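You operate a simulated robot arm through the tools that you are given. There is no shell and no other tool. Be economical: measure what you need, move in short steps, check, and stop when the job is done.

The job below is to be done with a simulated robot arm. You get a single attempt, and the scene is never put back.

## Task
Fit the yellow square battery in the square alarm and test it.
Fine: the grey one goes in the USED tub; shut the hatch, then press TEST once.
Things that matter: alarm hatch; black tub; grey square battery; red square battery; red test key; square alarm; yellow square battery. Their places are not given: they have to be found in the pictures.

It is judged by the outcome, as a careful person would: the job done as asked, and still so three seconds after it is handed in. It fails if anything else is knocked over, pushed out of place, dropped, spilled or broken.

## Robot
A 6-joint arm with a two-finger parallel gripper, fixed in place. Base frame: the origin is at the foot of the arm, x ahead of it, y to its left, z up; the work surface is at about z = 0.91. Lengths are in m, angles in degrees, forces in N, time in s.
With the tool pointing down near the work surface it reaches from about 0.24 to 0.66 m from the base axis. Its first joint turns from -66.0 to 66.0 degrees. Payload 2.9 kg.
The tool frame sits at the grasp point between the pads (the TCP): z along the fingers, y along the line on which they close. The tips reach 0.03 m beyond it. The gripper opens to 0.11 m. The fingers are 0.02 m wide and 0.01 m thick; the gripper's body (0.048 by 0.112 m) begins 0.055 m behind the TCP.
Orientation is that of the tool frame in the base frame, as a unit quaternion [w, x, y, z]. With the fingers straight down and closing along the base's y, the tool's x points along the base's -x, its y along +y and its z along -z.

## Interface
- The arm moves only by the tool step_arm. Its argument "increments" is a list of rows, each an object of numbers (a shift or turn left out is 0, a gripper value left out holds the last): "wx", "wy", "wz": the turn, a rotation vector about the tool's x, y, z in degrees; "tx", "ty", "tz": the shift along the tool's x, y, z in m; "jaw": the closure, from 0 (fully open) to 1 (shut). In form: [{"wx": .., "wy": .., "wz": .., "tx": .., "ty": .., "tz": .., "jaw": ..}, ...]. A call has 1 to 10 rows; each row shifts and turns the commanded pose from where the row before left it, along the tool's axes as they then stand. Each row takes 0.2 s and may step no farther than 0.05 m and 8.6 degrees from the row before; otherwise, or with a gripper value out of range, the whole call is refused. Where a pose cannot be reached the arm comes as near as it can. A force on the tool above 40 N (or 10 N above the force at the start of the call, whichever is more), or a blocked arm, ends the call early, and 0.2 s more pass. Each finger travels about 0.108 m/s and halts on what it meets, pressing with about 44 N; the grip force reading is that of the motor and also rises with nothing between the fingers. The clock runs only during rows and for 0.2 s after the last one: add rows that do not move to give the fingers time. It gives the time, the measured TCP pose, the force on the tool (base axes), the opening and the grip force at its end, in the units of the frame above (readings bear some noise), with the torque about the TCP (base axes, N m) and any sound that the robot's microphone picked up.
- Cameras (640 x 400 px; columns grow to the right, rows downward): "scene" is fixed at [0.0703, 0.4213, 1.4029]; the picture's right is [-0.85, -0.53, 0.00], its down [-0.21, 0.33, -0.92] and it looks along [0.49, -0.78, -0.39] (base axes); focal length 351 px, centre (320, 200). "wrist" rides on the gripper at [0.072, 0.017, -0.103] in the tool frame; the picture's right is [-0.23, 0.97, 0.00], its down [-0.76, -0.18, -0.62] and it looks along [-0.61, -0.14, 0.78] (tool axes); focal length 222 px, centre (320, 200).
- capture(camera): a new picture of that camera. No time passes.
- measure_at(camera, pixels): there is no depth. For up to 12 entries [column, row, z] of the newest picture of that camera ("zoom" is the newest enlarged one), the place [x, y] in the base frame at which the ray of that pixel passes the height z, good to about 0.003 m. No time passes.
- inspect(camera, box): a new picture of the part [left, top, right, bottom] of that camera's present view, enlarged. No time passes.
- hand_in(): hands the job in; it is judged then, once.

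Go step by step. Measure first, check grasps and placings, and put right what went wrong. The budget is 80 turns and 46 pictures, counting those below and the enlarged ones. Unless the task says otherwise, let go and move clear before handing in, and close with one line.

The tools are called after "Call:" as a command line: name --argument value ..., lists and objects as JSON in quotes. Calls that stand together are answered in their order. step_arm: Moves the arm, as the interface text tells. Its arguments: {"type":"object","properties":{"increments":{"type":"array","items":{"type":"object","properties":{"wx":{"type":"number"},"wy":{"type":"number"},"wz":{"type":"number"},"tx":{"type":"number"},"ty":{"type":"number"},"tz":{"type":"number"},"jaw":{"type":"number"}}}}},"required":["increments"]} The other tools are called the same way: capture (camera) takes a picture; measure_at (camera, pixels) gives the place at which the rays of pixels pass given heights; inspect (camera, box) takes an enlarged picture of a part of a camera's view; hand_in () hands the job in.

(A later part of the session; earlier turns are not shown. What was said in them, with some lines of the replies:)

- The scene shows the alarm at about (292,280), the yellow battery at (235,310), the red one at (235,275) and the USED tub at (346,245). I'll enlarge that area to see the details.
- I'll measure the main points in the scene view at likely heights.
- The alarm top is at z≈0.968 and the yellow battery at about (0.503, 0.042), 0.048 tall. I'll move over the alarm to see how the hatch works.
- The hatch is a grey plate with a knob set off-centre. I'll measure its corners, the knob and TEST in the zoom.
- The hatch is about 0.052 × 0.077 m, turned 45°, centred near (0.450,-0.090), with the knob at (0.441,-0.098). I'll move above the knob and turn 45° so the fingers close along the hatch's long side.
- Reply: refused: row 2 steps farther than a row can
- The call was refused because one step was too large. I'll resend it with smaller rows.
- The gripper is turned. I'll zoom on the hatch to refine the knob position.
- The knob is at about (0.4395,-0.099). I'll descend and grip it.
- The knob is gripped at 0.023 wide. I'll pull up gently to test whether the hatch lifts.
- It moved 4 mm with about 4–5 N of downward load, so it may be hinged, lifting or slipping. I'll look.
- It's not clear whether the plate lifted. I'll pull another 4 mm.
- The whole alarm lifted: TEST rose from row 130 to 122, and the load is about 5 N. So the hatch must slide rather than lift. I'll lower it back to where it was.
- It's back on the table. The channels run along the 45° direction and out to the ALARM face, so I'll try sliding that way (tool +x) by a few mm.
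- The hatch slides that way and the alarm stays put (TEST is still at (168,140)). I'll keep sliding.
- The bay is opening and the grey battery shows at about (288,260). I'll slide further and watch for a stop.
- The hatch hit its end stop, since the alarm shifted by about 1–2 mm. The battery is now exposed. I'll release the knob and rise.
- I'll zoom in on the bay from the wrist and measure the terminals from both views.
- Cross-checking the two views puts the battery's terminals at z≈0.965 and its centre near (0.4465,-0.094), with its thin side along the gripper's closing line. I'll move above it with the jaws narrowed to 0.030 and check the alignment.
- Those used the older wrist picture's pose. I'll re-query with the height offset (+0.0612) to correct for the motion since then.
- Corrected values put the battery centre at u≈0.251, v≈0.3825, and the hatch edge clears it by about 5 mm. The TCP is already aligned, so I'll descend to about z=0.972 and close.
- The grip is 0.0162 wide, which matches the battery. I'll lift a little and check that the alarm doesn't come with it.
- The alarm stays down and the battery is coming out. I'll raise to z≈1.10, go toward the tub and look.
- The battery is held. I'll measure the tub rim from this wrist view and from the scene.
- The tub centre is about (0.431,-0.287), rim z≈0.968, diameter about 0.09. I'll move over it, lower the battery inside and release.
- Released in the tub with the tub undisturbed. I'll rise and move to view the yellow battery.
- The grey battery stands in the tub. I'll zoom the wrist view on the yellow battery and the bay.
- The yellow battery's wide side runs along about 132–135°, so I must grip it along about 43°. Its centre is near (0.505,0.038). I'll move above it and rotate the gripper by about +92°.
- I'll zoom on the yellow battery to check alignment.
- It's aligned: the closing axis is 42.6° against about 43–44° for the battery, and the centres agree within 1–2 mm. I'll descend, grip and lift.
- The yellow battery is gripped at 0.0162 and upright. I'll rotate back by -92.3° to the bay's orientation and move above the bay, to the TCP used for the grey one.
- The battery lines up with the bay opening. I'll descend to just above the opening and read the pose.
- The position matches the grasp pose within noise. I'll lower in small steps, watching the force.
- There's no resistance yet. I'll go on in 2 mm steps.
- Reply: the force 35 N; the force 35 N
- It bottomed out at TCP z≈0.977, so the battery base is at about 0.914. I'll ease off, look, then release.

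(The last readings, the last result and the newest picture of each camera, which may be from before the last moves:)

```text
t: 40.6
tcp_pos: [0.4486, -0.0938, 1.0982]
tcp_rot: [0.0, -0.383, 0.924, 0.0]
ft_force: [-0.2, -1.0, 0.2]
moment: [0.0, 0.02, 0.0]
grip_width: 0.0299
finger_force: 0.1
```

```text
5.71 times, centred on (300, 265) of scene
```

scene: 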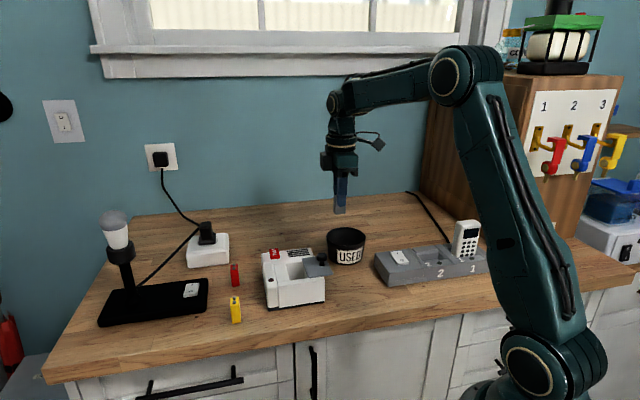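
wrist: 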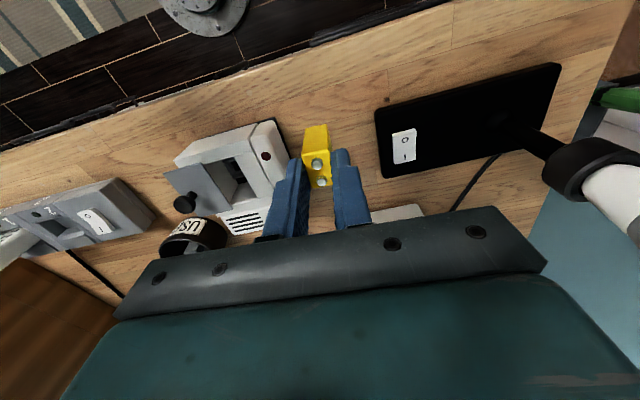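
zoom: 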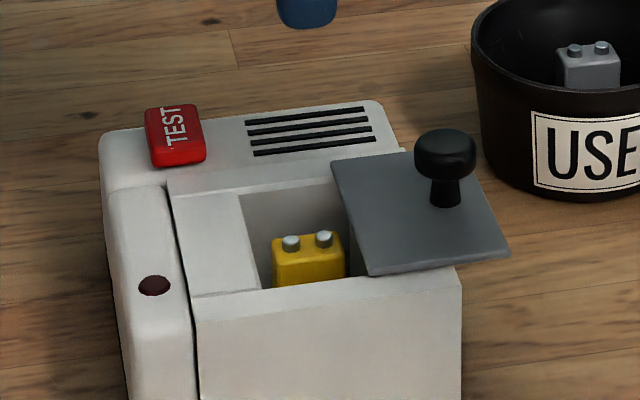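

The yellow battery sits as the grey one did. Next I'll grip the knob at about (0.409,-0.131).

Call:
step_arm --increments '[{"tx": 0.027, "ty": 0.0008, "jaw": 0.5}, {"tx": 0.027, "ty": 0.0008}, {"tz": 0.04}, {"tz": 0.035}, {"tz": 0.014}, {}, {"jaw": 0.9}, {"jaw": 1.0}, {}, {}]'

```text
t: 42.8
tcp_pos: [0.4104, -0.1313, 1.0089]
tcp_rot: [0.0, -0.383, 0.924, -0.001]
ft_force: [1.6, -1.1, 0.2]
moment: [0.04, -0.09, -0.07]
grip_width: 0.0226
finger_force: 44.5
```

The knob is gripped. I'll slide the hatch shut (tool -x), slowing near the end.

Call:
step_arm --increments '[{"tx": -0.006}, {"tx": -0.006}, {"tx": -0.006}, {"tx": -0.006}, {"tx": -0.006}, {"tx": -0.005}, {"tx": -0.003}, {"tx": -0.002}, {}]'

Call:
inspect --camera "scene" --box '[260, 230, 340, 300]'

```text
t: 44.8
tcp_pos: [0.4365, -0.1024, 1.0091]
tcp_rot: [0.0, -0.383, 0.924, 0.0]
ft_force: [-0.7, 0.6, 0.3]
moment: [-0.03, 0.09, 0.02]
grip_width: 0.0226
finger_force: 43.5
```

```text
5.71 times, centred on (300, 265) of scene
```

zoom: 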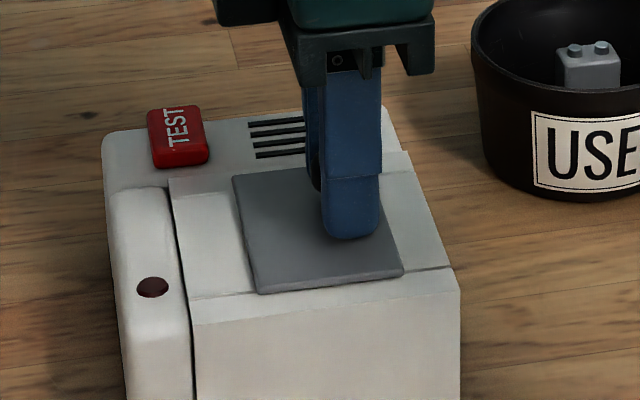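

The hatch is about 2–3 mm short: its left edge is 56 px from TEST, against 49 when closed. I'll push in 1 mm steps.

Call:
step_arm --increments '[{"tx": -0.001}, {"tx": -0.001}, {"tx": -0.001}, {"tx": -0.001}, {}]'

Call:
inspect --camera "scene" --box '[260, 230, 340, 300]'

```text
t: 46.0
tcp_pos: [0.4403, -0.0992, 1.0094]
tcp_rot: [0.0, -0.383, 0.924, 0.0]
ft_force: [-0.6, 0.0, 0.2]
moment: [-0.02, 0.0, -0.05]
grip_width: 0.0225
finger_force: 43.8
```

```text
5.71 times, centred on (300, 265) of scene
```

zoom: 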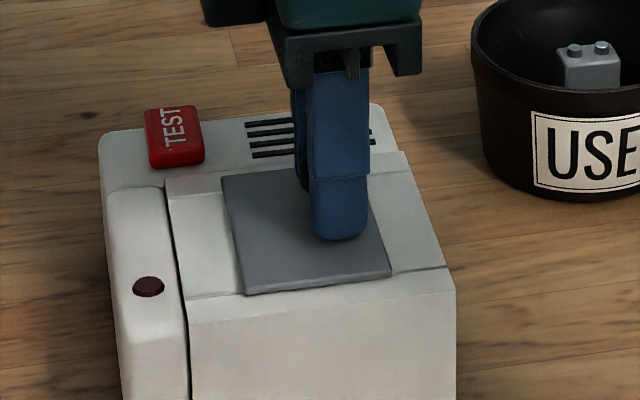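

The hatch is closed, with offsets matching the original. I'll measure TEST here, then release the knob and rise.

Call:
measure_at --camera "zoom" --pixels '[[175, 128, 0.97], [175, 128, 0.975], [175, 128, 0.98], [175, 128, 0.985]]'

Call:
step_arm --increments '[{"jaw": 0.6}, {}, {}, {"tz": -0.03}, {"tz": -0.04}, {"tz": -0.02}, {"tx": 0.03, "jaw": 1.0}, {"tx": 0.02, "ty": -0.025}, {"ty": -0.025}, {}]'

Call:
capture --camera "wrist"

```text
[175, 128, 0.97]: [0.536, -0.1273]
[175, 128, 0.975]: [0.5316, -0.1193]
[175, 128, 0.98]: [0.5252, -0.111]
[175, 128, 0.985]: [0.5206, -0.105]
```

```text
t: 48.2
tcp_pos: [0.4406, -0.1702, 1.0993]
tcp_rot: [0.001, -0.383, 0.924, 0.001]
ft_force: [0.5, 0.2, 1.0]
moment: [0.02, -0.04, 0.0]
grip_width: 0.0002
finger_force: 37.4
```

```text
5 pictures are left
```

wrist: 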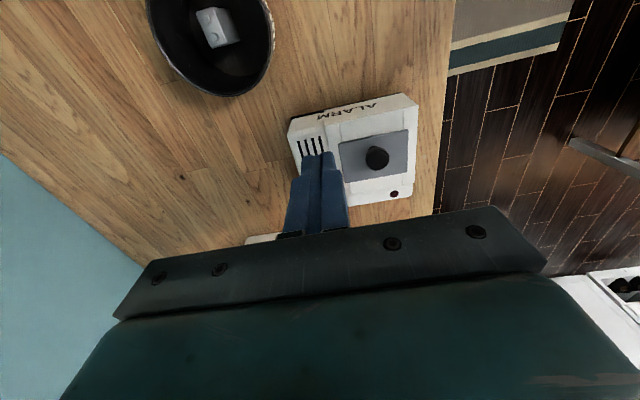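

TEST is hidden by the fingers. The fused estimate is (0.521,-0.108), top z≈0.983. I'll move above it with closed fingers and check.

Call:
step_arm --increments '[{"tx": -0.034, "ty": -0.004}, {"tx": -0.034, "ty": -0.004}, {"tx": -0.033, "ty": -0.005}, {"tz": 0.02}, {}]'

Call:
inspect --camera "wrist" --box '[250, 60, 390, 200]'

```text
t: 49.4
tcp_pos: [0.5217, -0.1064, 1.078]
tcp_rot: [0.0, -0.383, 0.924, 0.001]
ft_force: [-0.4, -0.2, 0.8]
moment: [-0.02, 0.0, -0.03]
grip_width: 0.0
finger_force: 37.4
```

```text
2.86 times, centred on (320, 130) of wrist
```

zoom: 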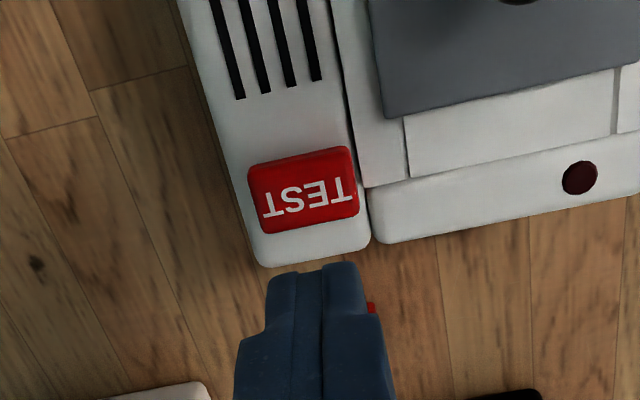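

Call:
measure_at --camera "zoom" --pixels '[[307, 197, 0.98], [307, 197, 0.983], [307, 197, 0.986], [265, 233, 0.983], [358, 210, 0.983], [250, 172, 0.975], [347, 150, 0.975]]'

```text
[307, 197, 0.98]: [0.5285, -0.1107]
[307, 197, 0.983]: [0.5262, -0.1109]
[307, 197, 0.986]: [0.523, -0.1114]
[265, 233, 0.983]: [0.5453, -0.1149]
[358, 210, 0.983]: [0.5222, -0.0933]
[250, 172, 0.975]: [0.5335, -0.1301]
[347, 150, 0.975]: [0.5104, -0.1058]
```

The TEST centre is about (0.526,-0.111). I'll shift by 5.7 mm and descend to just above it.

Call:
step_arm --increments '[{"tx": -0.0007, "ty": -0.0057}, {"tz": 0.03}, {"tz": 0.025}, {"tz": 0.005}, {}]'

Call:
inspect --camera "scene" --box '[260, 230, 340, 300]'

```text
t: 50.6
tcp_pos: [0.5258, -0.1109, 1.018]
tcp_rot: [0.0, -0.382, 0.924, 0.001]
ft_force: [-0.2, -0.1, -0.1]
moment: [0.02, 0.04, -0.01]
grip_width: 0.0
finger_force: 37.8
```

```text
5.71 times, centred on (300, 265) of scene
```

zoom: 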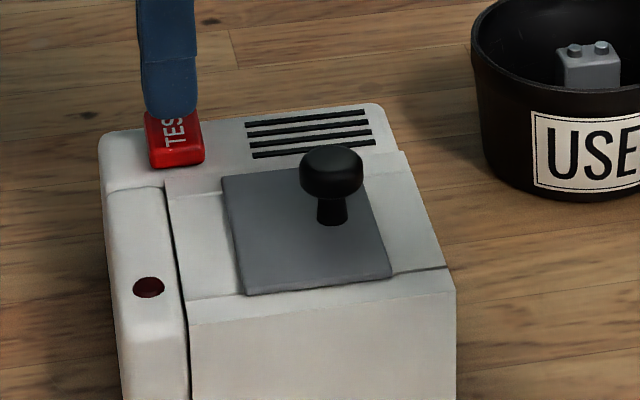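

The fingers are just above TEST and the hatch is shut. I'll press slowly.

Call:
step_arm --increments '[{"tz": 0.002}, {"tz": 0.002}, {"tz": 0.0015}, {"tz": 0.0015}, {}]'

```text
t: 51.8
tcp_pos: [0.5255, -0.1113, 1.0112]
tcp_rot: [0.0, -0.383, 0.924, 0.0]
ft_force: [0.4, -0.4, -0.5]
moment: [0.03, -0.02, 0.03]
grip_width: 0.0
finger_force: 37.7
```

Call:
step_arm --increments '[{"tz": 0.001}, {"tz": 0.001}, {"tz": 0.001}, {"tz": 0.001}, {}]'

```text
t: 53.0
tcp_pos: [0.525, -0.1116, 1.0062]
tcp_rot: [0.0, -0.382, 0.924, 0.0]
ft_force: [-1.2, 0.9, 3.7]
moment: [0.06, 0.03, -0.02]
grip_width: 0.0
finger_force: 37.7
heard: click
```

TEST clicked. I'll lift straight off and check the result.

Call:
step_arm --increments '[{"tz": -0.01}, {"tz": -0.03}, {"tz": -0.04}, {"tz": -0.03}, {}]'

Call:
inspect --camera "scene" --box '[200, 210, 380, 330]'

```text
t: 54.2
tcp_pos: [0.5257, -0.1116, 1.1186]
tcp_rot: [0.0, -0.382, 0.924, 0.0]
ft_force: [-0.9, -1.1, -0.3]
moment: [0.0, 0.0, -0.05]
grip_width: 0.0
finger_force: 37.9
```

```text
3.33 times, centred on (290, 270) of scene
```

zoom: 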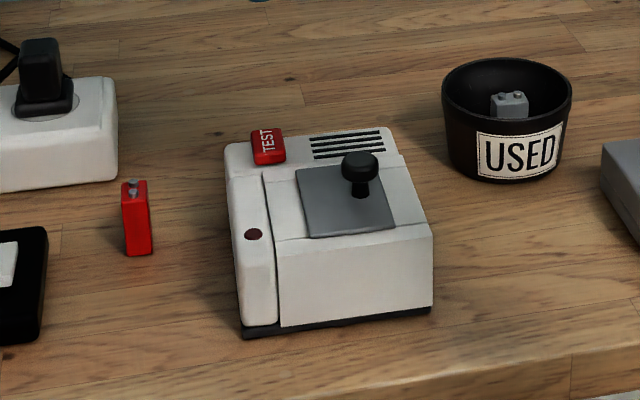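

The hatch is shut, the grey battery is in the tub and the red battery hasn't moved. I'll idle briefly to listen for more sound, and look once more at the LED.

Call:
step_arm --increments '[{"tz": -0.02}, {}, {}, {}, {}, {}]'

Call:
inspect --camera "scene" --box '[260, 230, 340, 300]'

```text
t: 55.6
tcp_pos: [0.5251, -0.1116, 1.1396]
tcp_rot: [0.0, -0.383, 0.924, 0.0]
ft_force: [0.5, 0.3, 0.3]
moment: [-0.02, 0.01, 0.02]
grip_width: 0.0
finger_force: 37.3
```

```text
5.71 times, centred on (300, 265) of scene
```

zoom: 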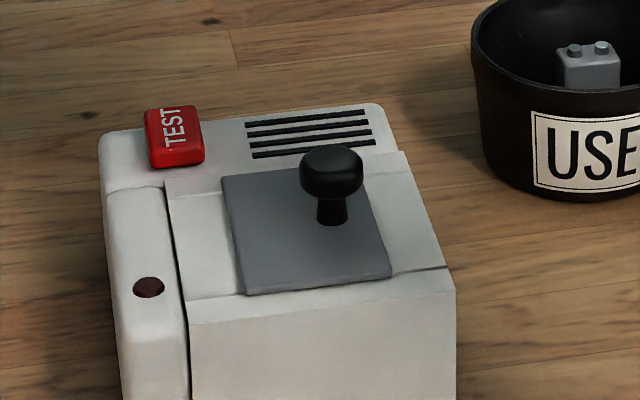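

The hatch is shut, TEST clicked once, and nothing else has moved. The LED is dark and I heard no beep, but the key was to be pressed only once, so I'm handing in.

Call:
hand_in

```text
The job is handed in.
```

I fitted the yellow battery, put the grey one in the USED tub, shut the hatch and pressed TEST once. It clicked, but I heard no beep and the LED was dark when I looked after letting go, so I can't confirm that the alarm works. The alarm also ended up a millimetre or two from where it started.
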